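You operate a simulated robot arm through the tools that you are given. There is no shell and no other tool.

Carry out the task below with a simulated two-armed robot. There is one attempt and no reset: what you move stays moved.

TASK
Seal the bag of forks and the spoon bag of the same film in one stroke.
Fine: side by side on the sealer tray, the fork bag on the dial's side, mouths under the bar, heat as the chart gives and left there, tray back out with both on it; the other bags stay open where they lie. Where these are worked on the way, their far stop is far enough and under half their travel is too little: sealer tray.

Only the result counts: the job must be done as asked and must still hold three seconds after the hand-in. Knocking over, shifting, dropping, spilling or breaking anything else fails it. Lids that push on must go on centred and level and be pressed home; caps that screw on are set level and turned clockwise until they are tight.

THE ROBOT
Two 7-joint arms with three-finger grippers on one trunk that stands fixed in place. Base frame: the origin is at the foot of the trunk, x ahead of it, y to its left, z up; the work surface is at about z = 0.8. Readings come in m, rad, newtons and seconds.
The left shoulder is at [0.09, 0.126, 1.086], the right one opposite. With the tool pointing down near the work surface each hand reaches from about 0.38 to 0.86 m from the base axis, measured 20 degrees to its own side. Payload 2.94 kg a hand.
The tool frame of a hand sits at the grasp point between the pads (the TCP): z along the fingers, y along the line on which they close. The tips reach 0.03 m beyond it. The gripper opens to 0.128 m; its body begins 0.093 m behind the TCP.
Orientation is that of the tool frame in the base frame, as a unit quaternion [x, y, z, w]. With the fingers straight down and closing along the base's y, the tool's x points along the base's -x, its y along +y and its z along -z.

THE INTERFACE
- The arms move only by the tool play_rows. It takes "left_motion", "right_motion" or both (then of equal length, played together; a hand with none holds still); each is a list of rows, each an object (a shift or turn left out is 0, a gripper value left out holds the last) with "offset": the shift along the base's x, y, z in m, a list of three; "turn": the turn, a rotation vector about the base's x, y, z in rad, a list of three; "hand": the gripper command, from -1 (fully open) to 1 (shut), values between in proportion. In form: [{"offset": [dx, dy, dz], "turn": [ax, ay, az], "hand": hand}, ...]. A call has 1 to 20 rows; each row is the pose to reach, as a shift and turn from the pose commanded when the call began. A row lasts 0.2 s, in which the tool goes at most 0.05 m and 0.15 rad; a call with a longer step from one row to the next is refused whole, and so is a gripper value outside its range. A pose out of reach is approached as far as the arm can. The call stops where the force on the tool passes 90 N (or 10 N more than at its start, if that is more) or the arm is blocked; 0.2 s more then pass. The fingers move at their own pace (about 0.0842 m/s each) and stop on an object; they squeeze with about 22 N. The grip force told is the motor's: it shows also when the fingers shut on nothing. Time passes only in rows, and 0.2 s behind the last, so rows that repeat a pose let the fingers close. The reply holds the time, the measured pose of the TCP, the force on the tool along the base axes, the opening and the grip force, in the units named above and with some noise, with the torque about the TCP (base axes, N m) and any sound that the robot's microphone picked up.
- Cameras (640 x 400 px; columns grow to the right, rows downward): "scene" is now at [0.2296, -0.0035, 1.2792]; the picture's right is [-0.04, -1.00, 0.00], its down [-0.25, 0.01, -0.97] and it looks along [0.97, -0.03, -0.25] (base axes); focal length 214 px, centre (320, 200). "left" rides on the left gripper at [0.069, 0.015, -0.12] in its tool frame; the picture's right is [-0.21, 0.98, 0.00], its down [-0.82, -0.18, -0.54] and it looks along [-0.53, -0.12, 0.84] (tool axes); focal length 251 px, centre (320, 200). "right" rides on the right gripper at [0.069, -0.015, -0.12] in its tool frame; the picture's right is [0.21, 0.98, 0.00], its down [-0.82, 0.18, -0.54] and it looks along [-0.53, 0.12, 0.84] (tool axes); focal length 251 px, centre (320, 200). There is no depth. A picture from a camera that has moved, and an enlarged one, comes with that camera's place and axes in the base frame and with its lens.
- capture(camera): a new picture of that camera. No time passes.
- raise_lower(by): moves the trunk up (or, below 0, down) by that many m; the arms and the scene camera ride with it, the base frame stays. It gives what a move gives, with no picture.
- head_to(pan, tilt): turns the head with the scene camera to pan (to the left, within 1.396 rad either way) and tilt (down, from -0.506 to 1.204), counted from straight ahead of the robot (the tilt from the chest, where the trunk bows). It gives what a move gives.
- enlarge(camera, box): a new picture of the part [left, top, right, bottom] of that camera's present view, enlarged. No time passes.
- hand_in(): hands the job in; it is judged then, once.

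Places have to be worked out from the pictures, the camera data and where the tool is seen. Open the grippers and draw the arms clear of the work before you hand the job in, unless the task says otherwise.

The tools are called by a JSON object that holds its "op" and its "data". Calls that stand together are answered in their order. play_rows: Moves the arms, as the interface text tells. Its arguments: {"type":"object","properties":{"left_motion":{"type":"array","items":{"type":"object","properties":{"offset":{"type":"array","items":{"type":"number"}},"turn":{"type":"array","items":{"type":"number"}},"hand":{"type":"number"}}}},"right_motion":{"type":"array","items":{"type":"object","properties":{"offset":{"type":"array","items":{"type":"number"}},"turn":{"type":"array","items":{"type":"number"}},"hand":{"type":"number"}}}}},"required":[]} The other tools are called the same way: raise_lower (by) moves the trunk up or down; head_to (pan, tilt) turns the head that bears the scene camera; capture (camera) takes a picture; enlarge (camera, box) takes an enlarged picture of a part of a camera's view; hand_in () hands the job in.

At the start:

```text
time: 0.0
left_position: [0.3274, 0.0861, 1.2492]
left_orientation: [0.0, 1.0, 0.001, 0.0]
left_contact_force: [-0.4, -0.1, 0.1]
left_torque: [0.0, -0.02, 0.03]
left_gripper_width: 0.128
left_finger_force: 0.0
right_position: [0.4638, -0.2869, 1.1892]
right_orientation: [0.001, 1.0, 0.0, 0.0]
right_contact_force: [-0.4, -0.2, 0.0]
right_torque: [-0.02, 0.04, 0.02]
right_gripper_width: 0.128
right_finger_force: 0.2
trunk travel left (down, up): [-0.3, 0.247]
head pan, tilt (commanded): [-0.037, 0.257]
```

scene: 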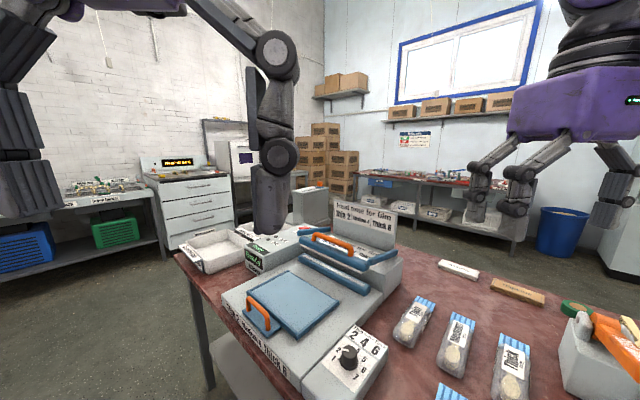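
right: 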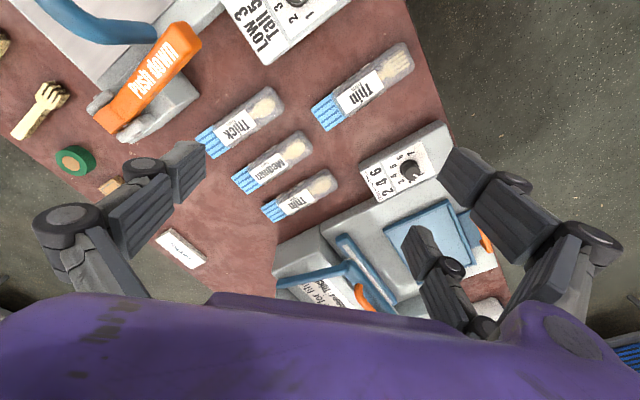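
left: 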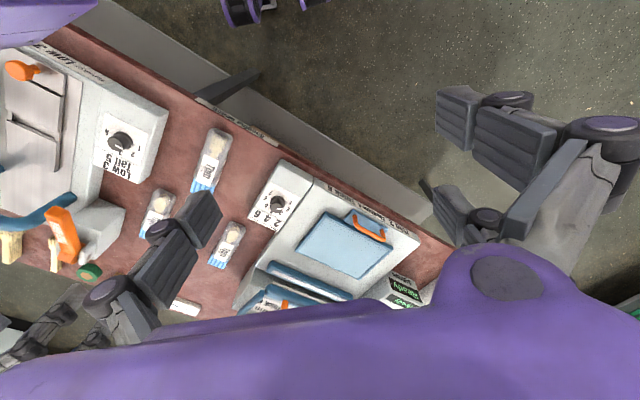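

I'll start by looking closely at the sealer, the chart and the bags from the scene camera.

{"op": "enlarge", "data": {"camera": "scene", "box": [200, 180, 420, 400]}}

{"op": "enlarge", "data": {"camera": "scene", "box": [380, 240, 640, 400]}}

{"op": "enlarge", "data": {"camera": "right", "box": [180, 0, 520, 220]}}

{"op": "enlarge", "data": {"camera": "scene", "box": [310, 180, 430, 260]}}

```text
1.82 times, centred on (310, 290) of scene
camera zoom: at [0.2296, -0.0035, 1.2792], right [-0.04, -1.0, 0.0], down [-0.25, 0.01, -0.97], along [0.97, -0.03, -0.25], focal length 390 px, centre (338, 36)
```

zoom: 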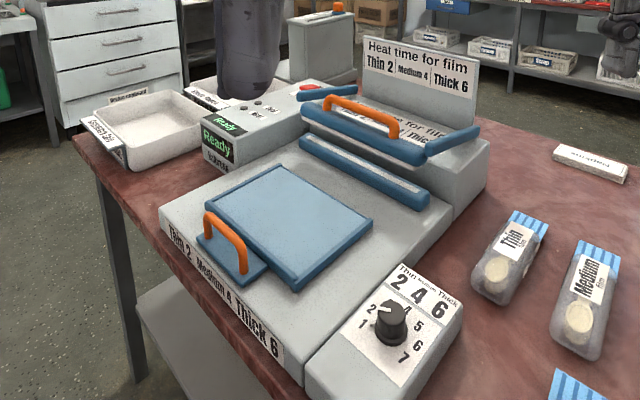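

```text
2.46 times, centred on (510, 320) of scene
camera zoom: at [0.2296, -0.0035, 1.2792], right [-0.04, -1.0, 0.0], down [-0.25, 0.01, -0.97], along [0.97, -0.03, -0.25], focal length 528 px, centre (-148, -95)
```

zoom: 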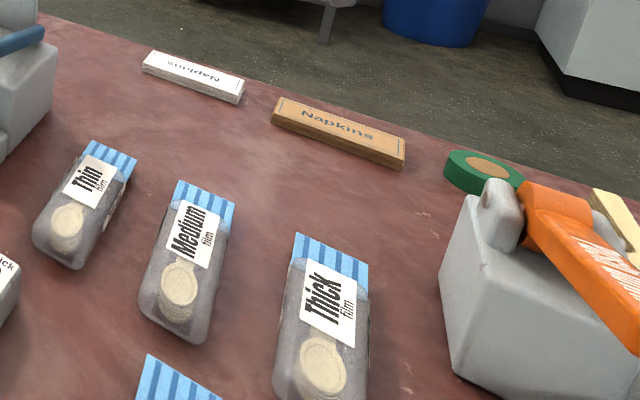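

```text
1.82 times, centred on (350, 110) of right
camera zoom: at [0.3943, -0.3024, 1.3098], right [-0.21, 0.98, 0.0], down [0.82, 0.18, 0.54], along [0.53, 0.12, -0.84], focal length 457 px, centre (266, 364)
```

zoom: 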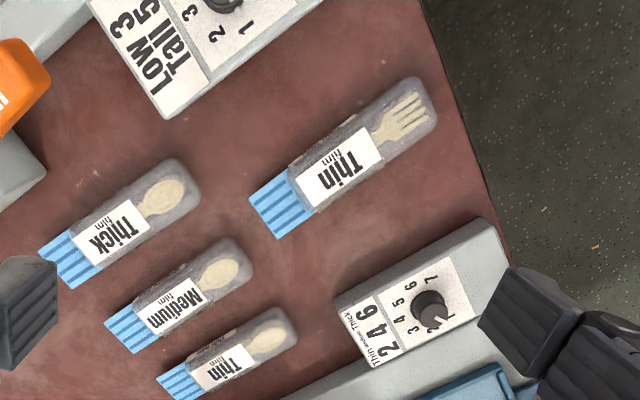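

```text
5.00 times, centred on (370, 220) of scene
camera zoom: at [0.2296, -0.0035, 1.2792], right [-0.04, -1.0, 0.0], down [-0.25, 0.01, -0.97], along [0.97, -0.03, -0.25], focal length 1072 px, centre (70, 100)
```

zoom: 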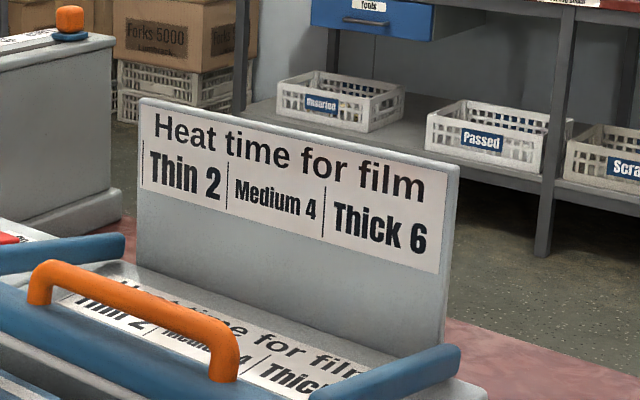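

The fork bag looks "Thin", matching the thin spoon bag; chart says Thin = 2. I look closer at the dial, the sealer head, control box, and the fork bag.

{"op": "enlarge", "data": {"camera": "scene", "box": [310, 310, 410, 390]}}

{"op": "enlarge", "data": {"camera": "scene", "box": [230, 200, 410, 310]}}

{"op": "enlarge", "data": {"camera": "left", "box": [180, 110, 430, 310]}}

{"op": "head_to", "data": {"pan": -0.3, "tilt": 0.8}}

{"op": "capture", "data": {"camera": "scene"}}

```text
5.00 times, centred on (360, 350) of scene
camera zoom: at [0.2296, -0.0035, 1.2792], right [-0.04, -1.0, 0.0], down [-0.25, 0.01, -0.97], along [0.97, -0.03, -0.25], focal length 1072 px, centre (120, -550)
```

zoom: 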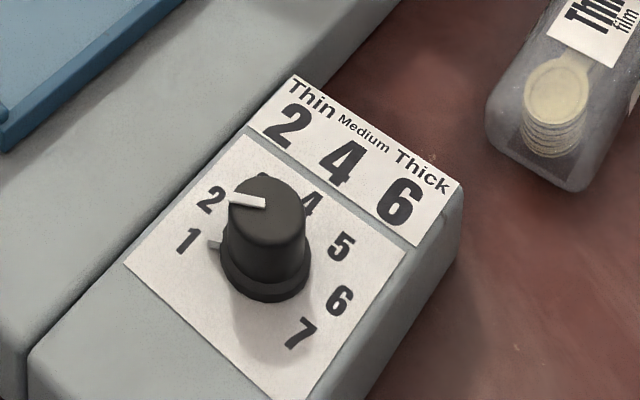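

```text
3.56 times, centred on (320, 255) of scene
camera zoom: at [0.2296, -0.0035, 1.2792], right [-0.04, -1.0, 0.0], down [-0.25, 0.01, -0.97], along [0.97, -0.03, -0.25], focal length 763 px, centre (320, 4)
```

zoom: 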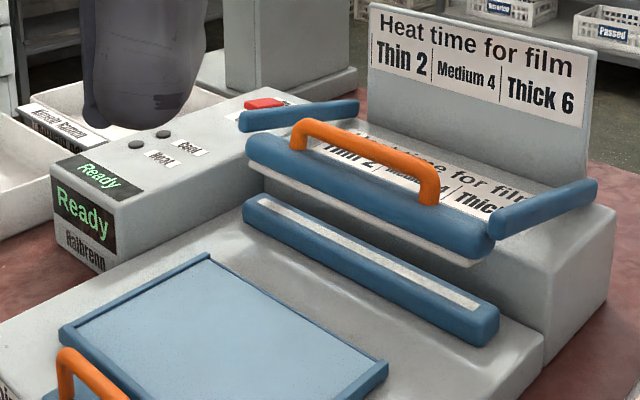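

```text
2.00 times, centred on (305, 210) of left
camera zoom: at [0.2572, 0.1013, 1.3699], right [0.21, 0.98, 0.0], down [0.82, -0.18, 0.54], along [0.53, -0.12, -0.84], focal length 503 px, centre (350, 180)
```

zoom: 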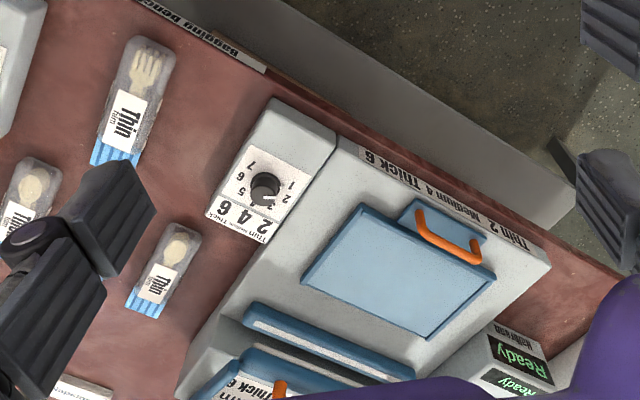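

```text
time: 1.0
left_position: [0.3267, 0.0858, 1.2502]
left_orientation: [0.0, 1.0, -0.001, 0.0]
left_contact_force: [-0.6, 0.2, 0.2]
left_torque: [-0.01, 0.0, -0.02]
left_gripper_width: 0.1282
left_finger_force: 0.0
right_position: [0.4638, -0.2881, 1.1904]
right_orientation: [0.0, 1.0, 0.0, 0.0]
right_contact_force: [-0.2, -0.6, -0.1]
right_torque: [-0.04, -0.01, 0.01]
right_gripper_width: 0.1281
right_finger_force: 0.1
trunk travel left (down, up): [-0.3, 0.247]
head pan, tilt (commanded): [-0.3, 0.799]
```

```text
taken
camera scene: at [0.2134, -0.0239, 1.2308], right [-0.3, -0.96, 0.0], down [-0.68, 0.21, -0.7], along [0.67, -0.21, -0.72], focal length 214 px, centre (320, 200)
```

scene: 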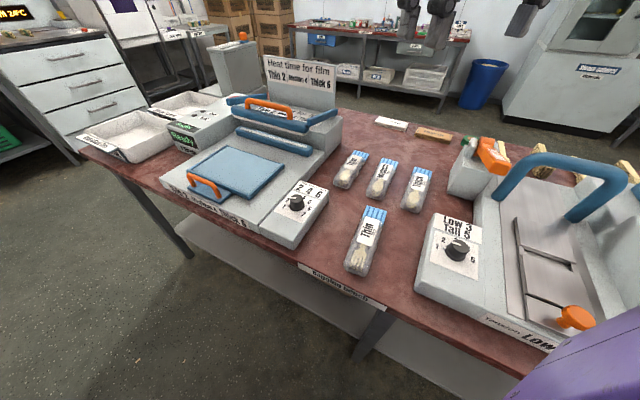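

The left camera looks down on the dial; I enlarge both wrist views of it to read the present pointer position.

{"op": "enlarge", "data": {"camera": "left", "box": [240, 170, 310, 240]}}

{"op": "enlarge", "data": {"camera": "right", "box": [350, 130, 450, 210]}}

{"op": "enlarge", "data": {"camera": "scene", "box": [150, 60, 350, 250]}}

{"op": "enlarge", "data": {"camera": "scene", "box": [320, 130, 450, 280]}}

{"op": "enlarge", "data": {"camera": "scene", "box": [270, 180, 330, 240]}}

```text
5.71 times, centred on (275, 205) of left
camera zoom: at [0.2573, 0.1013, 1.3699], right [0.21, 0.98, 0.0], down [0.82, -0.18, 0.54], along [0.53, -0.12, -0.84], focal length 1437 px, centre (577, 171)
```

zoom: 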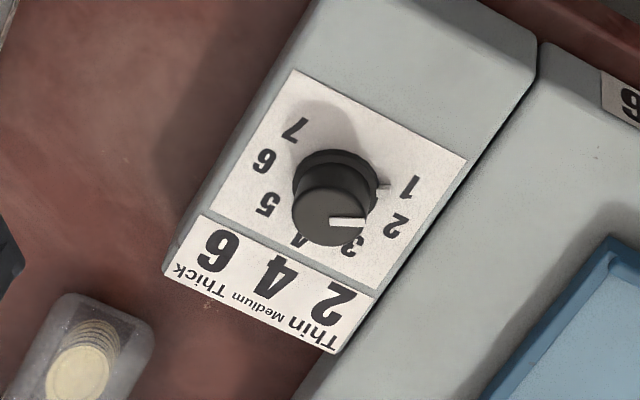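

```text
5.00 times, centred on (400, 170) of right
camera zoom: at [0.3943, -0.3024, 1.3098], right [-0.21, 0.98, 0.0], down [0.82, 0.18, 0.54], along [0.53, 0.12, -0.84], focal length 1257 px, centre (-80, 350)
```

zoom: 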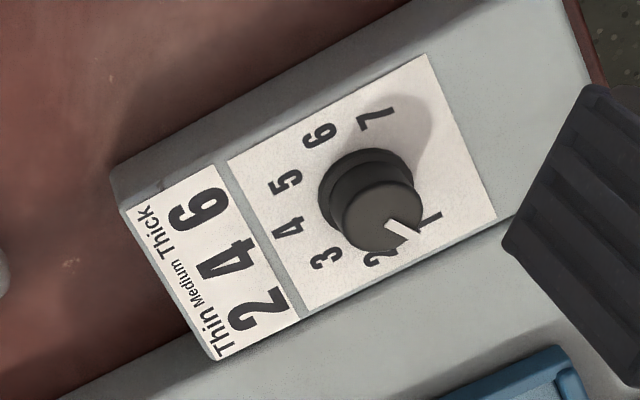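

```text
2.11 times, centred on (250, 155) of scene
camera zoom: at [0.2134, -0.0239, 1.2308], right [-0.3, -0.96, 0.0], down [-0.68, 0.21, -0.7], along [0.67, -0.21, -0.72], focal length 452 px, centre (467, 295)
```

zoom: 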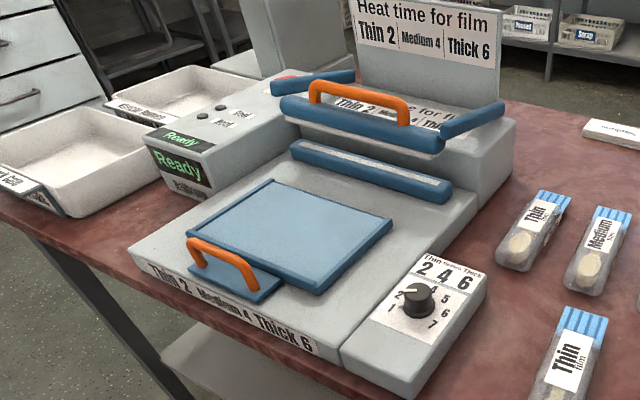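

```text
2.67 times, centred on (385, 205) of scene
camera zoom: at [0.2134, -0.0239, 1.2308], right [-0.3, -0.96, 0.0], down [-0.68, 0.21, -0.7], along [0.67, -0.21, -0.72], focal length 572 px, centre (147, 187)
```

zoom: 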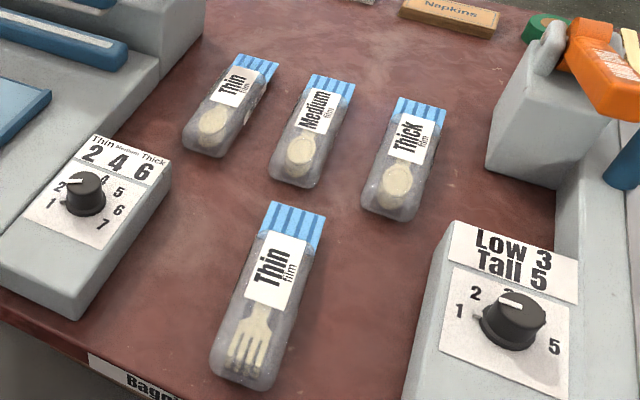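

```text
6.67 times, centred on (300, 210) of scene
camera zoom: at [0.2134, -0.0239, 1.2308], right [-0.3, -0.96, 0.0], down [-0.68, 0.21, -0.7], along [0.67, -0.21, -0.72], focal length 1430 px, centre (453, 133)
```

zoom: 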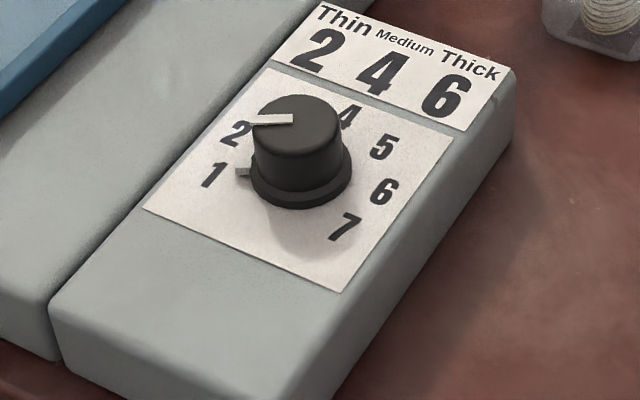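

The pointer tick sits near 1, so it must go to 2. I look at the control box, the sealer head and its labels in more detail.

{"op": "enlarge", "data": {"camera": "scene", "box": [150, 85, 250, 165]}}

{"op": "enlarge", "data": {"camera": "scene", "box": [220, 80, 350, 170]}}

{"op": "head_to", "data": {"pan": 0.2, "tilt": 0.6}}

{"op": "capture", "data": {"camera": "scene"}}

{"op": "enlarge", "data": {"camera": "scene", "box": [210, 100, 330, 190]}}

```text
5.00 times, centred on (200, 125) of scene
camera zoom: at [0.2134, -0.0239, 1.2308], right [-0.3, -0.96, 0.0], down [-0.68, 0.21, -0.7], along [0.67, -0.21, -0.72], focal length 1072 px, centre (920, 575)
```

zoom: 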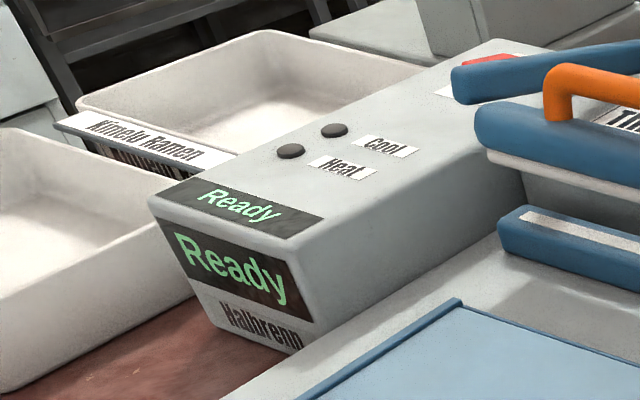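

```text
4.44 times, centred on (285, 125) of scene
camera zoom: at [0.2134, -0.0239, 1.2308], right [-0.3, -0.96, 0.0], down [-0.68, 0.21, -0.7], along [0.67, -0.21, -0.72], focal length 953 px, centre (476, 533)
```

zoom: 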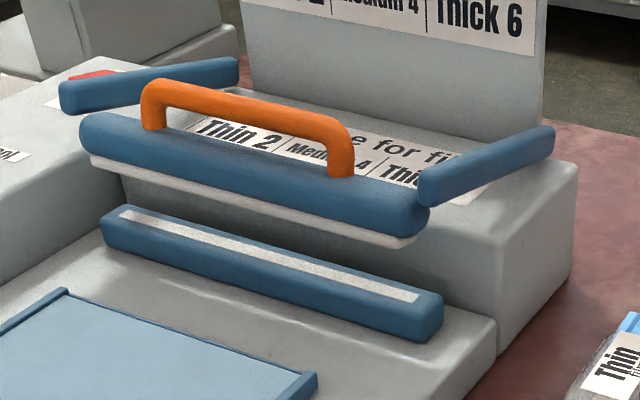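

```text
time: 1.9
left_position: [0.326, 0.0862, 1.25]
left_orientation: [-0.001, 1.0, -0.001, 0.0]
left_contact_force: [0.3, -0.2, 0.4]
left_torque: [-0.04, -0.01, 0.0]
left_gripper_width: 0.1281
left_finger_force: 0.1
right_position: [0.4637, -0.2871, 1.1901]
right_orientation: [-0.001, 1.0, 0.0, 0.0]
right_contact_force: [0.6, -0.1, 0.6]
right_torque: [-0.02, 0.02, 0.01]
right_gripper_width: 0.1282
right_finger_force: 0.1
trunk travel left (down, up): [-0.3, 0.247]
head pan, tilt (commanded): [0.201, 0.6]
```

```text
taken
camera scene: at [0.2229, 0.0174, 1.2476], right [0.2, -0.98, 0.0], down [-0.55, -0.11, -0.82], along [0.81, 0.16, -0.57], focal length 214 px, centre (320, 200)
```

scene: 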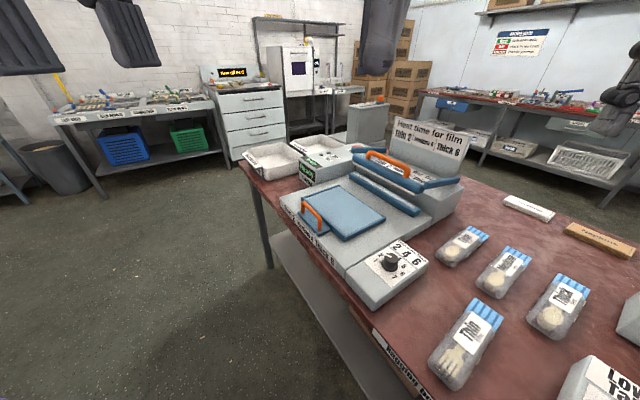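

```text
4.44 times, centred on (270, 145) of scene
camera zoom: at [0.2229, 0.0174, 1.2476], right [0.2, -0.98, 0.0], down [-0.55, -0.11, -0.82], along [0.81, 0.16, -0.57], focal length 953 px, centre (542, 444)
```

zoom: 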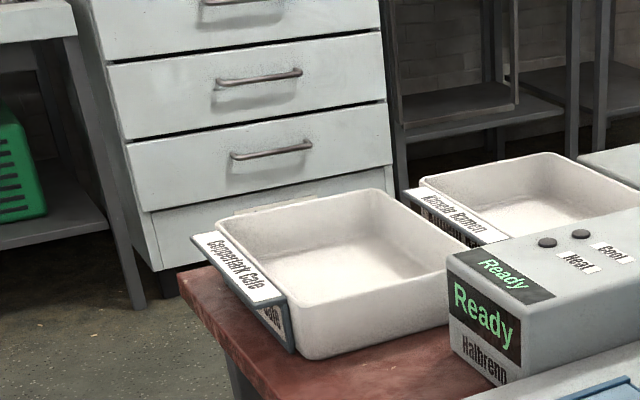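

Two lamps (Heat, Cool) and a "Ready" display; the sealer's long axis lies about 45° to the right of my x axis. I'll move the left hand over the front of the sealer, turned to line up with it, for a close look with its camera.

{"op": "play_rows", "data": {"left_motion": [{"offset": [0.03, 0.012, 0], "turn": [0, 0, -0.1]}, {"offset": [0.06, 0.025, 0], "turn": [0, 0, -0.2]}, {"offset": [0.09, 0.037, 0], "turn": [0, 0, -0.3]}, {"offset": [0.12, 0.05, 0], "turn": [0, 0, -0.4]}, {"offset": [0.15, 0.062, -0.01], "turn": [0, 0, -0.5]}, {"offset": [0.18, 0.075, -0.02], "turn": [0, 0, -0.6]}, {"offset": [0.21, 0.087, -0.03], "turn": [0, 0, -0.7]}, {"offset": [0.24, 0.1, -0.04], "turn": [0, 0, -0.77]}, {"offset": [0.24, 0.1, -0.04], "turn": [0, 0, -0.77]}]}}

{"op": "capture", "data": {"camera": "left"}}

{"op": "capture", "data": {"camera": "scene"}}

```text
time: 3.9
left_position: [0.564, 0.1848, 1.2082]
left_orientation: [0.375, 0.927, 0.0, 0.002]
left_contact_force: [-0.8, 0.2, 0.6]
left_torque: [0.02, -0.03, 0.03]
left_gripper_width: 0.128
left_finger_force: 0.0
left hand out of reach, approached as far as the arm can: row 8, 9
right_position: [0.4632, -0.2876, 1.1901]
right_orientation: [0.0, 1.0, 0.0, 0.001]
right_contact_force: [0.0, -0.7, 0.1]
right_torque: [0.0, -0.04, -0.01]
right_gripper_width: 0.1281
right_finger_force: 0.1
trunk travel left (down, up): [-0.3, 0.247]
head pan, tilt (commanded): [0.201, 0.6]
```

```text
taken
camera left: at [0.5244, 0.2429, 1.3291], right [0.83, 0.55, 0.0], down [0.46, -0.7, 0.54], along [0.3, -0.45, -0.84], focal length 251 px, centre (320, 200)
```

left: 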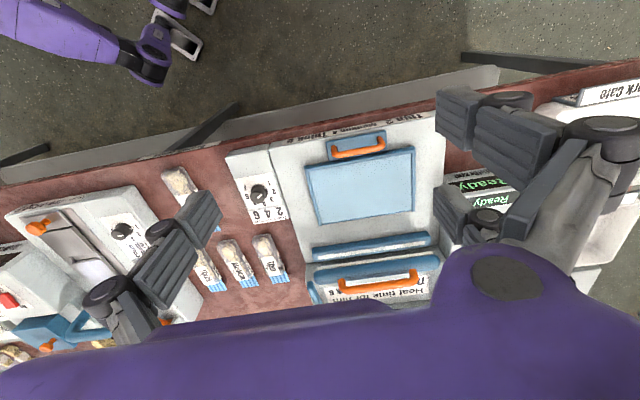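

```text
taken
camera scene: at [0.2222, 0.0173, 1.2478], right [0.2, -0.98, 0.0], down [-0.55, -0.11, -0.83], along [0.81, 0.16, -0.56], focal length 214 px, centre (320, 200)
```

scene: 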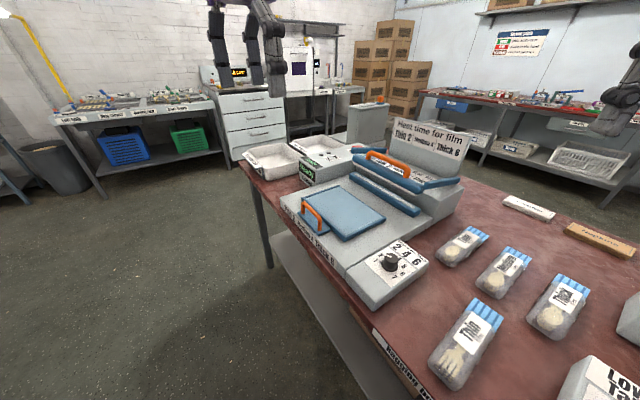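

Good overview of the sealer. I enlarge it to measure tray, bar and dial positions.

{"op": "enlarge", "data": {"camera": "left", "box": [220, 110, 450, 310]}}

{"op": "enlarge", "data": {"camera": "left", "box": [220, 140, 310, 230]}}

{"op": "enlarge", "data": {"camera": "scene", "box": [280, 120, 480, 290]}}

```text
2.00 times, centred on (335, 210) of left
camera zoom: at [0.5244, 0.2429, 1.3291], right [0.83, 0.55, 0.0], down [0.46, -0.7, 0.54], along [0.3, -0.45, -0.84], focal length 503 px, centre (290, 180)
```

zoom: 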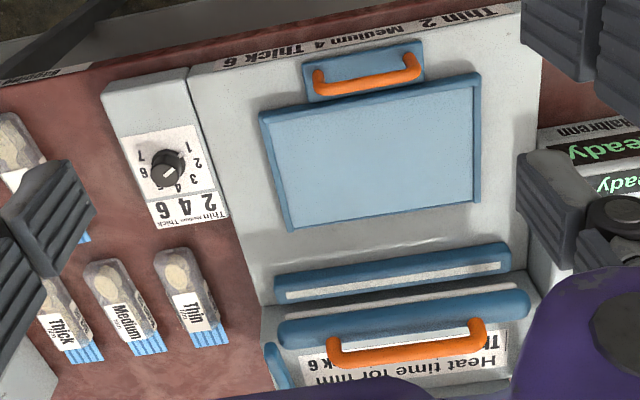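

```text
4.44 times, centred on (265, 185) of left
camera zoom: at [0.5244, 0.2429, 1.3291], right [0.83, 0.55, 0.0], down [0.46, -0.7, 0.54], along [0.3, -0.45, -0.84], focal length 1118 px, centre (564, 267)
```

zoom: 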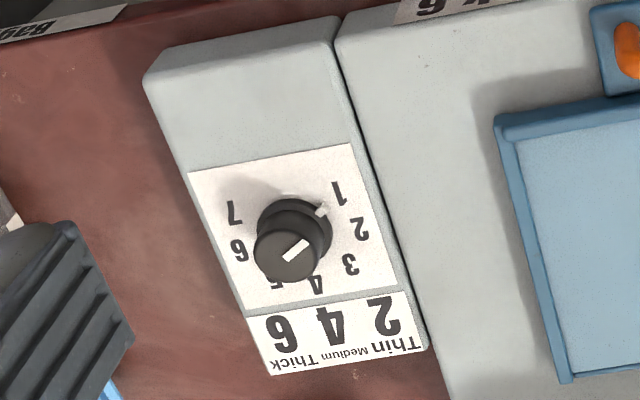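

```text
2.35 times, centred on (380, 205) of scene
camera zoom: at [0.2222, 0.0173, 1.2478], right [0.2, -0.98, 0.0], down [-0.55, -0.11, -0.83], along [0.81, 0.16, -0.56], focal length 505 px, centre (179, 188)
```

zoom: 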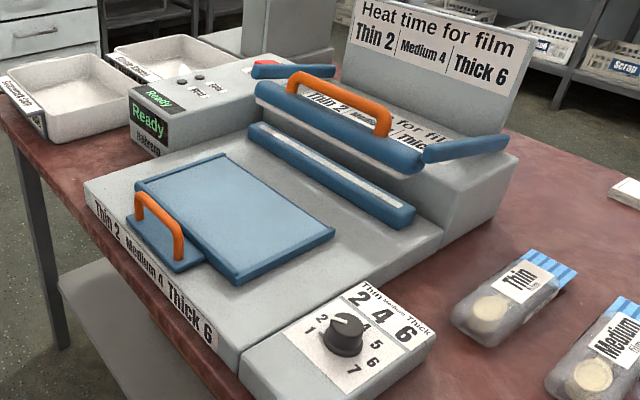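

Triangulating: tray spans about 0.15 m deep × 0.22 m wide with its open edge toward the bar, the sealing strip lies ~0.105 m beyond it, and the knob axis is near (0.574, -0.077) with top z≈0.87. I'll draw the left hand back to the left and bring the right hand above the dial.

{"op": "play_rows", "data": {"left_motion": [{"offset": [-0.02, 0.03, 0]}, {"offset": [-0.04, 0.06, 0]}, {"offset": [-0.06, 0.09, 0]}, {"offset": [-0.08, 0.12, 0]}, {"offset": [-0.1, 0.15, 0]}, {"offset": [-0.12, 0.16, 0]}, {"offset": [-0.14, 0.17, 0]}, {"offset": [-0.14, 0.17, 0]}], "right_motion": [{"offset": [0.01, 0.026, -0.02]}, {"offset": [0.025, 0.052, -0.045], "hand": -0.1}, {"offset": [0.04, 0.08, -0.07]}, {"offset": [0.055, 0.11, -0.1]}, {"offset": [0.07, 0.135, -0.13]}, {"offset": [0.085, 0.16, -0.16]}, {"offset": [0.1, 0.19, -0.19]}, {"offset": [0.11, 0.21, -0.21]}]}}

{"op": "head_to", "data": {"pan": -0.15, "tilt": 0.75}}

{"op": "capture", "data": {"camera": "scene"}}

{"op": "capture", "data": {"camera": "right"}}

{"op": "enlarge", "data": {"camera": "scene", "box": [240, 120, 380, 260]}}

```text
time: 5.7
left_position: [0.4276, 0.2937, 1.1695]
left_orientation: [0.374, 0.927, 0.0, 0.0]
left_contact_force: [0.1, 0.3, -1.2]
left_torque: [0.02, -0.01, 0.0]
left_gripper_width: 0.128
left_finger_force: 0.1
left hand out of reach, approached as far as the arm can: row 1, 2, 3, 4, 5, 6, 7, 8
right_position: [0.556, -0.1128, 1.0155]
right_orientation: [0.002, 1.0, 0.0, 0.001]
right_contact_force: [0.2, 0.8, -0.6]
right_torque: [-0.01, -0.03, -0.01]
right_gripper_width: 0.0703
right_finger_force: 0.0
right hand out of reach, approached as far as the arm can: row 7, 8
trunk travel left (down, up): [-0.3, 0.247]
head pan, tilt (commanded): [0.201, 0.6]
```

```text
time: 6.5
left_position: [0.4281, 0.2937, 1.1687]
left_orientation: [0.374, 0.928, -0.001, 0.0]
left_contact_force: [0.5, 0.9, 0.2]
left_torque: [0.04, -0.03, 0.02]
left_gripper_width: 0.1278
left_finger_force: 0.1
right_position: [0.5565, -0.1123, 1.0146]
right_orientation: [0.001, 1.0, 0.001, 0.002]
right_contact_force: [0.6, -0.3, -0.6]
right_torque: [-0.01, 0.0, -0.02]
right_gripper_width: 0.0703
right_finger_force: 0.0
trunk travel left (down, up): [-0.3, 0.247]
head pan, tilt (commanded): [-0.15, 0.75]
```

```text
taken
camera scene: at [0.2181, -0.0124, 1.2348], right [-0.15, -0.99, 0.0], down [-0.67, 0.1, -0.73], along [0.72, -0.11, -0.68], focal length 214 px, centre (320, 200)
```

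scene: 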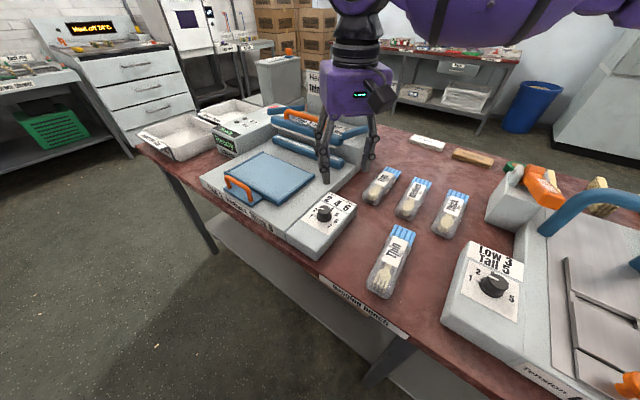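

```text
taken
camera right: at [0.4872, -0.127, 1.1349], right [-0.21, 0.98, 0.0], down [0.82, 0.18, 0.54], along [0.53, 0.12, -0.84], focal length 251 px, centre (320, 200)
```

right: 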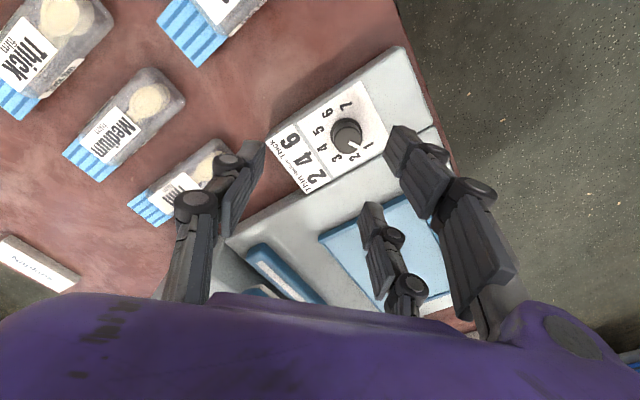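

```text
2.86 times, centred on (310, 190) of scene
camera zoom: at [0.2181, -0.0124, 1.2348], right [-0.15, -0.99, 0.0], down [-0.67, 0.1, -0.73], along [0.72, -0.11, -0.68], focal length 613 px, centre (349, 229)
```

zoom: 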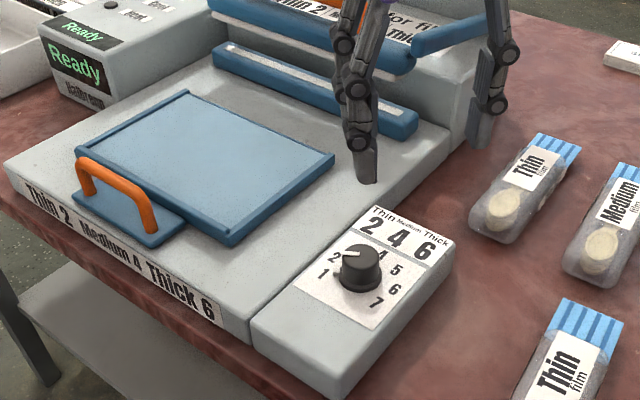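

The right hand stopped short of the commanded pose (out of reach flagged). I test a small continued move toward the knob to see where the limit lies.

{"op": "play_rows", "data": {"right_motion": [{"offset": [0.0, 0.0, 0.0]}, {"offset": [0.0, 0.0, 0.0]}]}}

{"op": "play_rows", "data": {"right_motion": [{"offset": [0.0, 0.0, -0.02]}, {"offset": [0.0, 0.0, -0.04]}, {"offset": [0.0, 0.0, -0.05]}]}}

```text
time: 7.1
left_position: [0.4274, 0.2943, 1.1684]
left_orientation: [0.373, 0.928, 0.0, 0.001]
left_contact_force: [0.2, -0.5, 0.2]
left_torque: [0.0, 0.02, -0.01]
left_gripper_width: 0.128
left_finger_force: 0.0
right_position: [0.5558, -0.1109, 1.0139]
right_orientation: [0.001, 1.0, 0.001, 0.001]
right_contact_force: [-0.7, 0.8, -1.0]
right_torque: [0.01, -0.02, -0.01]
right_gripper_width: 0.0704
right_finger_force: 0.0
trunk travel left (down, up): [-0.3, 0.247]
head pan, tilt (commanded): [-0.15, 0.75]
```

```text
time: 7.9
left_position: [0.4269, 0.2937, 1.1692]
left_orientation: [0.374, 0.928, 0.0, 0.0]
left_contact_force: [-0.1, -0.3, -0.2]
left_torque: [-0.02, -0.04, 0.03]
left_gripper_width: 0.1282
left_finger_force: 0.0
right_position: [0.5542, -0.1129, 0.9665]
right_orientation: [0.0, 1.0, 0.0, 0.0]
right_contact_force: [0.6, 0.0, 0.4]
right_torque: [0.0, -0.06, 0.01]
right_gripper_width: 0.0702
right_finger_force: 0.0
trunk travel left (down, up): [-0.3, 0.247]
head pan, tilt (commanded): [-0.15, 0.75]
```

The commanded pose is reset to where it got to, and it moves fine now. I continue to above the knob.

{"op": "play_rows", "data": {"right_motion": [{"offset": [0.01, 0.018, 0.0]}, {"offset": [0.019, 0.035, 0.0]}, {"offset": [0.019, 0.035, 0.0]}]}}

{"op": "capture", "data": {"camera": "right"}}

{"op": "enlarge", "data": {"camera": "scene", "box": [260, 130, 380, 250]}}

```text
time: 8.7
left_position: [0.4284, 0.2951, 1.1689]
left_orientation: [0.373, 0.928, 0.0, 0.0]
left_contact_force: [0.9, 0.2, 0.8]
left_torque: [0.02, -0.02, 0.02]
left_gripper_width: 0.1278
left_finger_force: 0.1
right_position: [0.5545, -0.1138, 0.9666]
right_orientation: [0.001, 1.0, 0.0, 0.0]
right_contact_force: [0.3, 0.3, 0.4]
right_torque: [-0.01, 0.0, -0.01]
right_gripper_width: 0.0703
right_finger_force: 0.0
right hand out of reach, approached as far as the arm can: row 1, 2, 3
trunk travel left (down, up): [-0.3, 0.247]
head pan, tilt (commanded): [-0.15, 0.75]
```

```text
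taken
camera right: at [0.4861, -0.1279, 1.0856], right [-0.21, 0.98, 0.0], down [0.82, 0.18, 0.54], along [0.53, 0.12, -0.84], focal length 251 px, centre (320, 200)
```

right: 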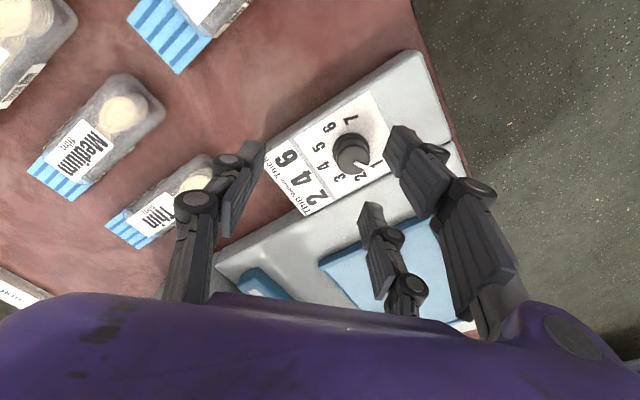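

```text
3.33 times, centred on (320, 190) of scene
camera zoom: at [0.2182, -0.0125, 1.2347], right [-0.15, -0.99, 0.0], down [-0.67, 0.1, -0.73], along [0.72, -0.11, -0.68], focal length 715 px, centre (320, 233)
```

zoom: 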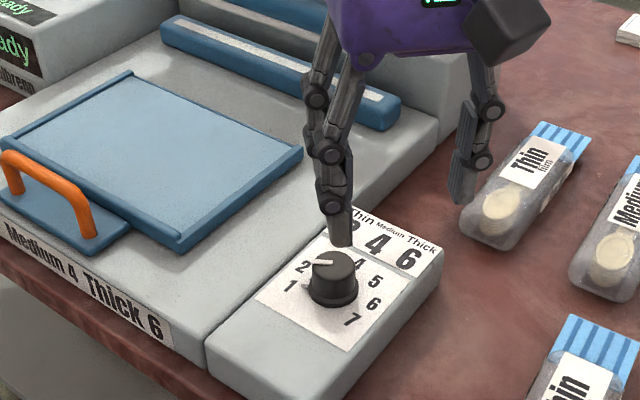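

The right arm can't go further left with this yaw. I try yawing the hand −0.3 rad while moving to see if that frees the limit.

{"op": "play_rows", "data": {"right_motion": [{"offset": [0.0, 0.0, 0.0], "turn": [0, 0, -0.15]}, {"offset": [0.0, 0.0, 0.0], "turn": [0, 0, -0.3]}, {"offset": [0.01, 0.018, 0.0], "turn": [0, 0, -0.3]}, {"offset": [0.019, 0.035, 0.0], "turn": [0, 0, -0.3]}, {"offset": [0.019, 0.035, 0.0], "turn": [0, 0, -0.3]}]}}

```text
time: 9.9
left_position: [0.4281, 0.2941, 1.1683]
left_orientation: [0.374, 0.927, 0.0, 0.0]
left_contact_force: [-0.2, 0.3, 0.6]
left_torque: [0.04, -0.03, 0.03]
left_gripper_width: 0.1278
left_finger_force: 0.1
right_position: [0.5542, -0.1139, 0.9659]
right_orientation: [0.149, 0.989, 0.0, 0.0]
right_contact_force: [-0.8, 0.1, 0.0]
right_torque: [0.0, 0.01, -0.01]
right_gripper_width: 0.0702
right_finger_force: 0.0
right hand out of reach, approached as far as the arm can: row 3, 4, 5
trunk travel left (down, up): [-0.3, 0.247]
head pan, tilt (commanded): [-0.15, 0.75]
```

Same limit, so it's a position limit in this arm posture. I test x-only, y-only and lower z to characterise it.

{"op": "play_rows", "data": {"right_motion": [{"offset": [0.02, 0.0, 0.0]}, {"offset": [0.02, 0.0, 0.0]}]}}

{"op": "play_rows", "data": {"right_motion": [{"offset": [0.0, 0.0, -0.03]}, {"offset": [0.0, 0.02, -0.03]}, {"offset": [0.0, 0.03, -0.03]}]}}

```text
time: 10.5
left_position: [0.4274, 0.2938, 1.1697]
left_orientation: [0.374, 0.928, 0.0, 0.001]
left_contact_force: [0.5, 0.9, 0.1]
left_torque: [-0.02, -0.01, 0.01]
left_gripper_width: 0.128
left_finger_force: 0.0
right_position: [0.5644, -0.1146, 0.966]
right_orientation: [0.151, 0.989, 0.0, 0.002]
right_contact_force: [-0.6, 0.1, 0.1]
right_torque: [-0.02, 0.0, -0.03]
right_gripper_width: 0.0704
right_finger_force: 0.0
right hand out of reach, approached as far as the arm can: row 1, 2
trunk travel left (down, up): [-0.3, 0.247]
head pan, tilt (commanded): [-0.15, 0.75]
```

```text
time: 11.3
left_position: [0.4286, 0.2948, 1.1681]
left_orientation: [0.374, 0.927, 0.0, -0.001]
left_contact_force: [0.1, 0.2, -0.2]
left_torque: [-0.02, 0.02, 0.02]
left_gripper_width: 0.128
left_finger_force: 0.0
right_position: [0.5653, -0.1179, 0.937]
right_orientation: [0.15, 0.989, 0.002, 0.0]
right_contact_force: [-0.2, 0.1, 0.3]
right_torque: [-0.03, -0.01, -0.04]
right_gripper_width: 0.0702
right_finger_force: 0.0
right hand out of reach, approached as far as the arm can: row 2, 3
trunk travel left (down, up): [-0.3, 0.247]
head pan, tilt (commanded): [-0.15, 0.75]
```

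I look at the right arm's posture with the head camera to understand the limit.

{"op": "head_to", "data": {"pan": -0.6, "tilt": 0.3}}

{"op": "capture", "data": {"camera": "scene"}}

{"op": "head_to", "data": {"pan": 0.6, "tilt": 0.3}}

{"op": "capture", "data": {"camera": "scene"}}

```text
time: 12.2
left_position: [0.427, 0.2938, 1.1694]
left_orientation: [0.374, 0.927, 0.0, 0.0]
left_contact_force: [0.3, -0.4, -0.5]
left_torque: [-0.02, 0.02, -0.02]
left_gripper_width: 0.128
left_finger_force: 0.0
right_position: [0.5649, -0.118, 0.9373]
right_orientation: [0.149, 0.989, 0.001, 0.001]
right_contact_force: [-0.1, 0.3, 0.3]
right_torque: [-0.01, 0.02, 0.01]
right_gripper_width: 0.0704
right_finger_force: 0.0
trunk travel left (down, up): [-0.3, 0.247]
head pan, tilt (commanded): [-0.6, 0.3]
```

```text
taken
camera scene: at [0.2134, -0.0528, 1.275], right [-0.56, -0.83, 0.0], down [-0.24, 0.17, -0.95], along [0.79, -0.54, -0.3], focal length 214 px, centre (320, 200)
```

scene: 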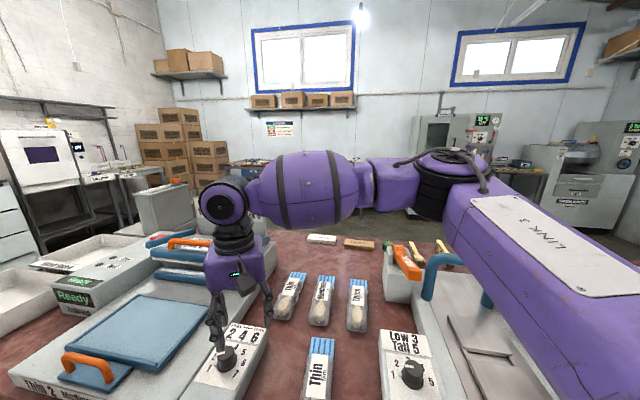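

```text
time: 13.6
left_position: [0.4282, 0.2943, 1.1694]
left_orientation: [0.374, 0.927, 0.0, -0.001]
left_contact_force: [0.7, 0.1, 0.3]
left_torque: [0.01, -0.01, -0.01]
left_gripper_width: 0.128
left_finger_force: 0.1
right_position: [0.5646, -0.1175, 0.9361]
right_orientation: [0.149, 0.989, 0.0, 0.0]
right_contact_force: [1.2, 0.0, 0.6]
right_torque: [-0.01, 0.03, 0.0]
right_gripper_width: 0.0707
right_finger_force: 0.1
trunk travel left (down, up): [-0.3, 0.247]
head pan, tilt (commanded): [0.6, 0.3]
```

```text
taken
camera scene: at [0.2134, 0.0526, 1.2751], right [0.56, -0.83, 0.0], down [-0.24, -0.17, -0.96], along [0.79, 0.54, -0.3], focal length 214 px, centre (320, 200)
```

scene: 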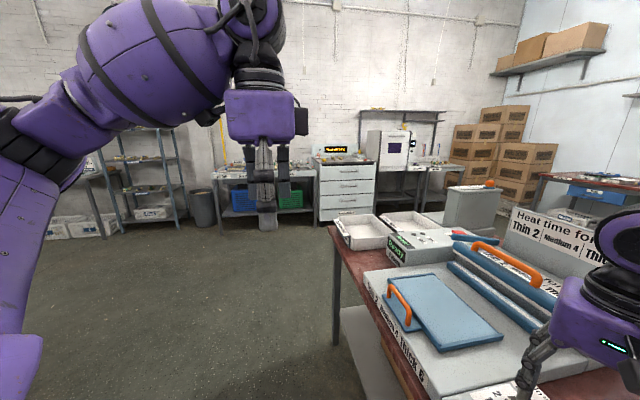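

The right arm has its forearm level and elbow out, so the wrist bend is probably at its limit. Raising the trunk should let the forearm slope down and ease this; I raise it 0.15 m and test again.

{"op": "raise_lower", "data": {"by": 0.15}}

{"op": "play_rows", "data": {"right_motion": [{"offset": [0.0, 0.0, -0.03]}, {"offset": [0.0, 0.02, -0.06]}, {"offset": [0.0, 0.04, -0.1]}, {"offset": [0.0, 0.04, -0.12]}]}}

```text
time: 15.4
left_position: [0.3863, 0.2937, 1.3714]
left_orientation: [0.372, 0.925, 0.031, 0.074]
left_contact_force: [1.3, 0.2, -0.4]
left_torque: [0.02, 0.05, 0.0]
left_gripper_width: 0.1279
left_finger_force: 0.0
right_position: [0.5561, -0.1185, 1.1681]
right_orientation: [0.149, 0.985, 0.013, 0.086]
right_contact_force: [0.5, 0.1, -1.3]
right_torque: [-0.03, 0.01, 0.01]
right_gripper_width: 0.0705
right_finger_force: 0.0
trunk travel left (down, up): [-0.45, 0.097]
head pan, tilt (commanded): [0.6, 0.3]
```

```text
time: 16.4
left_position: [0.385, 0.2929, 1.3713]
left_orientation: [0.373, 0.925, 0.03, 0.075]
left_contact_force: [-0.7, -0.2, 0.3]
left_torque: [0.01, -0.02, 0.02]
left_gripper_width: 0.128
left_finger_force: 0.0
right_position: [0.5255, -0.1083, 1.0685]
right_orientation: [0.149, 0.985, 0.014, 0.087]
right_contact_force: [0.6, 0.7, 0.0]
right_torque: [0.03, -0.03, 0.0]
right_gripper_width: 0.0701
right_finger_force: 0.1
right hand out of reach, approached as far as the arm can: row 2, 3, 4
trunk travel left (down, up): [-0.45, 0.097]
head pan, tilt (commanded): [0.6, 0.3]
```

Raising the trunk also pitches the chest back (hands tilted, z rose 0.23). I check the camera pose and arm posture now.

{"op": "head_to", "data": {"pan": -0.6, "tilt": 0.4}}

{"op": "capture", "data": {"camera": "scene"}}

{"op": "head_to", "data": {"pan": -1.39, "tilt": 0.4}}

{"op": "capture", "data": {"camera": "scene"}}

```text
time: 17.8
left_position: [0.3844, 0.2932, 1.3722]
left_orientation: [0.373, 0.924, 0.03, 0.075]
left_contact_force: [-0.3, -0.1, -0.3]
left_torque: [-0.01, -0.03, 0.0]
left_gripper_width: 0.1278
left_finger_force: 0.1
right_position: [0.5252, -0.1089, 1.0706]
right_orientation: [0.15, 0.985, 0.015, 0.086]
right_contact_force: [-0.5, -0.4, 0.3]
right_torque: [0.01, -0.02, 0.0]
right_gripper_width: 0.0705
right_finger_force: 0.1
trunk travel left (down, up): [-0.45, 0.097]
head pan, tilt (commanded): [-0.6, 0.4]
```

```text
taken
camera scene: at [0.1676, -0.0523, 1.4212], right [-0.56, -0.83, 0.0], down [-0.32, 0.22, -0.92], along [0.76, -0.52, -0.39], focal length 214 px, centre (320, 200)
```

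scene: 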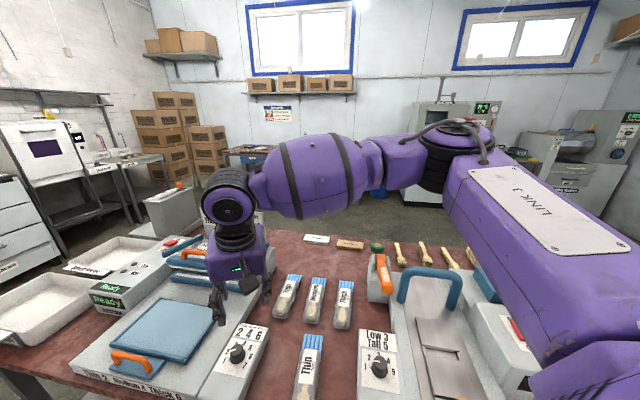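

```text
time: 18.9
left_position: [0.385, 0.2946, 1.3721]
left_orientation: [0.374, 0.924, 0.03, 0.075]
left_contact_force: [0.5, -0.4, -0.3]
left_torque: [-0.02, 0.02, 0.0]
left_gripper_width: 0.1281
left_finger_force: 0.0
right_position: [0.5256, -0.1101, 1.0704]
right_orientation: [0.149, 0.985, 0.015, 0.086]
right_contact_force: [-0.2, 0.5, 0.4]
right_torque: [0.02, 0.0, 0.04]
right_gripper_width: 0.0704
right_finger_force: 0.1
trunk travel left (down, up): [-0.45, 0.097]
head pan, tilt (commanded): [-1.389, 0.4]
```

```text
taken
camera scene: at [0.108, -0.0912, 1.4212], right [-0.98, -0.18, 0.0], down [-0.07, 0.38, -0.92], along [0.17, -0.91, -0.39], focal length 214 px, centre (320, 200)
```

scene: 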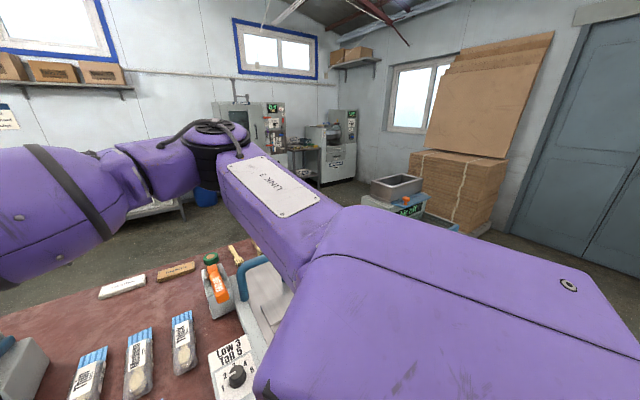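

Elbow sits near (0.31,−0.36) with the forearm pointing toward +x+y; the hand tilt to the forearm is ~90°, so I suspect the wrist bend limit. I test by tilting the fingers a little toward the forearm direction and then moving left.

{"op": "play_rows", "data": {"right_motion": [{"offset": [0.0, 0.0, 0.0], "turn": [0.11, -0.09, 0]}, {"offset": [0.01, 0.02, 0.0], "turn": [0.15, -0.12, 0]}, {"offset": [0.02, 0.04, 0.0], "turn": [0.15, -0.12, 0]}, {"offset": [0.02, 0.04, 0.0], "turn": [0.15, -0.12, 0]}]}}

```text
time: 19.9
left_position: [0.3832, 0.2929, 1.3722]
left_orientation: [0.373, 0.924, 0.031, 0.075]
left_contact_force: [-0.5, 0.1, 0.1]
left_torque: [0.01, 0.02, 0.01]
left_gripper_width: 0.128
left_finger_force: 0.0
right_position: [0.5456, -0.0706, 1.07]
right_orientation: [0.156, 0.974, 0.098, 0.134]
right_contact_force: [-0.4, -0.3, -0.4]
right_torque: [-0.01, -0.03, 0.0]
right_gripper_width: 0.0703
right_finger_force: 0.0
trunk travel left (down, up): [-0.45, 0.097]
head pan, tilt (commanded): [-1.389, 0.4]
```

That was it: with the fingers tilted toward the forearm the move is accepted. Now I go lower at this trunk height while tilting the hand back to vertical, staying above the knob.

{"op": "play_rows", "data": {"right_motion": [{"offset": [0.01, 0.0, -0.04]}, {"offset": [0.02, 0.0, -0.08]}, {"offset": [0.028, -0.006, -0.12]}, {"offset": [0.028, -0.006, -0.12], "turn": [-0.075, 0.08, 0]}, {"offset": [0.028, -0.006, -0.12], "turn": [-0.15, 0.17, 0]}, {"offset": [0.028, -0.006, -0.12], "turn": [-0.15, 0.29, 0]}, {"offset": [0.028, -0.006, -0.12], "turn": [-0.15, 0.29, 0]}]}}

```text
time: 21.5
left_position: [0.3861, 0.2931, 1.3705]
left_orientation: [0.373, 0.924, 0.03, 0.074]
left_contact_force: [0.1, -0.2, -0.3]
left_torque: [0.0, 0.02, -0.02]
left_gripper_width: 0.128
left_finger_force: 0.1
right_position: [0.5127, -0.1458, 0.9882]
right_orientation: [0.155, 0.988, 0.002, 0.002]
right_contact_force: [0.5, -0.3, -0.7]
right_torque: [0.02, -0.02, 0.01]
right_gripper_width: 0.0704
right_finger_force: 0.0
right hand out of reach, approached as far as the arm can: row 1, 2, 3, 4, 5, 6, 7
trunk travel left (down, up): [-0.45, 0.097]
head pan, tilt (commanded): [-1.389, 0.4]
```

Now vertical at (0.513,−0.146,0.988). Lower should be easier, so I descend to z≈0.92 (tips clear of the knob) and then try moving over to the knob.

{"op": "play_rows", "data": {"right_motion": [{"offset": [0.0, 0.0, -0.03]}, {"offset": [0.0, 0.0, -0.065]}, {"offset": [0.02, 0.02, -0.065]}, {"offset": [0.04, 0.045, -0.065]}, {"offset": [0.061, 0.069, -0.065]}, {"offset": [0.061, 0.069, -0.065]}]}}

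```text
time: 22.9
left_position: [0.3841, 0.2934, 1.3714]
left_orientation: [0.372, 0.925, 0.03, 0.075]
left_contact_force: [-0.1, 0.3, 0.1]
left_torque: [-0.01, 0.02, 0.0]
left_gripper_width: 0.128
left_finger_force: 0.0
right_position: [0.5057, -0.1501, 0.9616]
right_orientation: [0.156, 0.988, 0.001, 0.003]
right_contact_force: [0.4, -0.7, -0.3]
right_torque: [0.04, 0.04, 0.0]
right_gripper_width: 0.0704
right_finger_force: 0.1
right hand out of reach, approached as far as the arm can: row 1, 2, 3, 4, 5, 6
trunk travel left (down, up): [-0.45, 0.097]
head pan, tilt (commanded): [-1.389, 0.4]
```

The limit isn't simply wrist bend. I probe outward along the right hand's own 20° line to see whether it extends there.

{"op": "play_rows", "data": {"right_motion": [{"offset": [0.02, -0.03, 0.01]}, {"offset": [0.04, -0.06, 0.02]}, {"offset": [0.07, -0.08, 0.03]}, {"offset": [0.1, -0.1, 0.03]}, {"offset": [0.14, -0.11, 0.03]}, {"offset": [0.18, -0.12, 0.03]}, {"offset": [0.22, -0.13, 0.03]}]}}

{"op": "capture", "data": {"camera": "scene"}}

```text
time: 24.5
left_position: [0.3848, 0.2931, 1.3716]
left_orientation: [0.372, 0.925, 0.03, 0.074]
left_contact_force: [0.3, 0.2, -0.3]
left_torque: [0.0, 0.01, 0.0]
left_gripper_width: 0.1277
left_finger_force: 0.0
right_position: [0.6458, -0.3003, 1.0062]
right_orientation: [0.157, 0.988, 0.001, 0.003]
right_contact_force: [-0.1, -0.3, -0.6]
right_torque: [-0.02, 0.01, -0.04]
right_gripper_width: 0.0705
right_finger_force: 0.0
right hand out of reach, approached as far as the arm can: row 5, 6, 7
trunk travel left (down, up): [-0.45, 0.097]
head pan, tilt (commanded): [-1.389, 0.4]
```

```text
taken
camera scene: at [0.1085, -0.0918, 1.4211], right [-0.98, -0.18, 0.0], down [-0.07, 0.38, -0.92], along [0.17, -0.91, -0.39], focal length 214 px, centre (320, 200)
```

scene: 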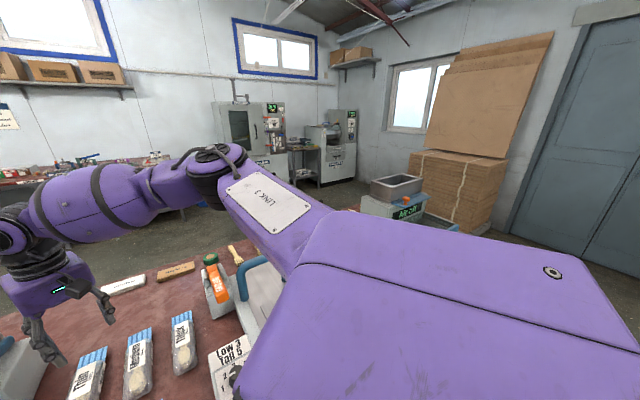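

It extends outward more readily than inward. I take two views to work out the elbow and wrist positions now.

{"op": "head_to", "data": {"pan": -0.9, "tilt": 0.3}}

{"op": "capture", "data": {"camera": "scene"}}

{"op": "capture", "data": {"camera": "left"}}

```text
time: 25.4
left_position: [0.3859, 0.2933, 1.3719]
left_orientation: [0.372, 0.925, 0.029, 0.075]
left_contact_force: [-0.3, -0.3, 0.6]
left_torque: [0.03, 0.0, -0.03]
left_gripper_width: 0.1279
left_finger_force: 0.1
right_position: [0.6455, -0.2995, 1.0066]
right_orientation: [0.157, 0.988, 0.002, 0.004]
right_contact_force: [1.1, -0.5, -0.2]
right_torque: [-0.02, 0.02, 0.0]
right_gripper_width: 0.0705
right_finger_force: 0.1
trunk travel left (down, up): [-0.45, 0.097]
head pan, tilt (commanded): [-0.901, 0.3]
```

```text
taken
camera scene: at [0.1492, -0.0734, 1.4304], right [-0.78, -0.62, 0.0], down [-0.18, 0.23, -0.96], along [0.59, -0.75, -0.3], focal length 214 px, centre (320, 200)
```

scene: 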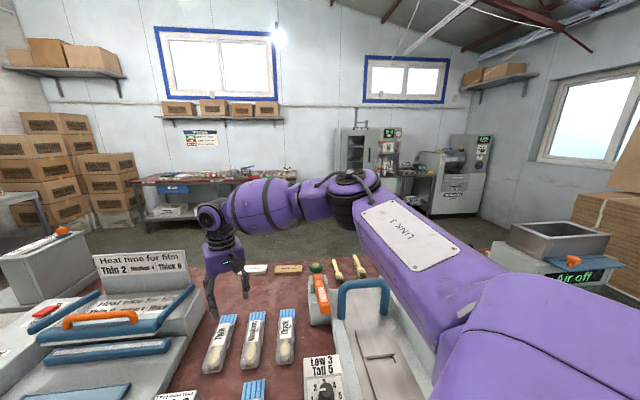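

```text
taken
camera left: at [0.3261, 0.3515, 1.484], right [0.82, 0.55, 0.13], down [0.37, -0.7, 0.61], along [0.43, -0.45, -0.78], focal length 251 px, centre (320, 200)
```

left: 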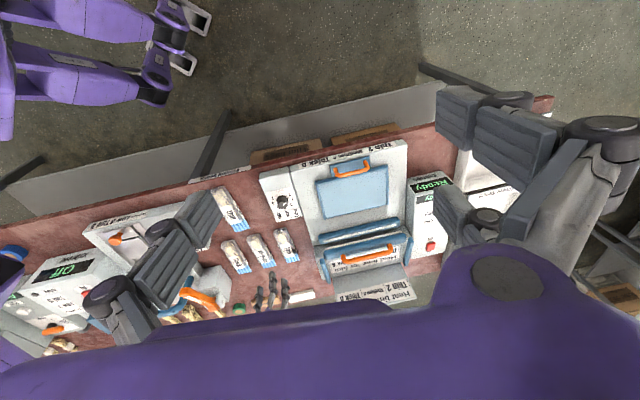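

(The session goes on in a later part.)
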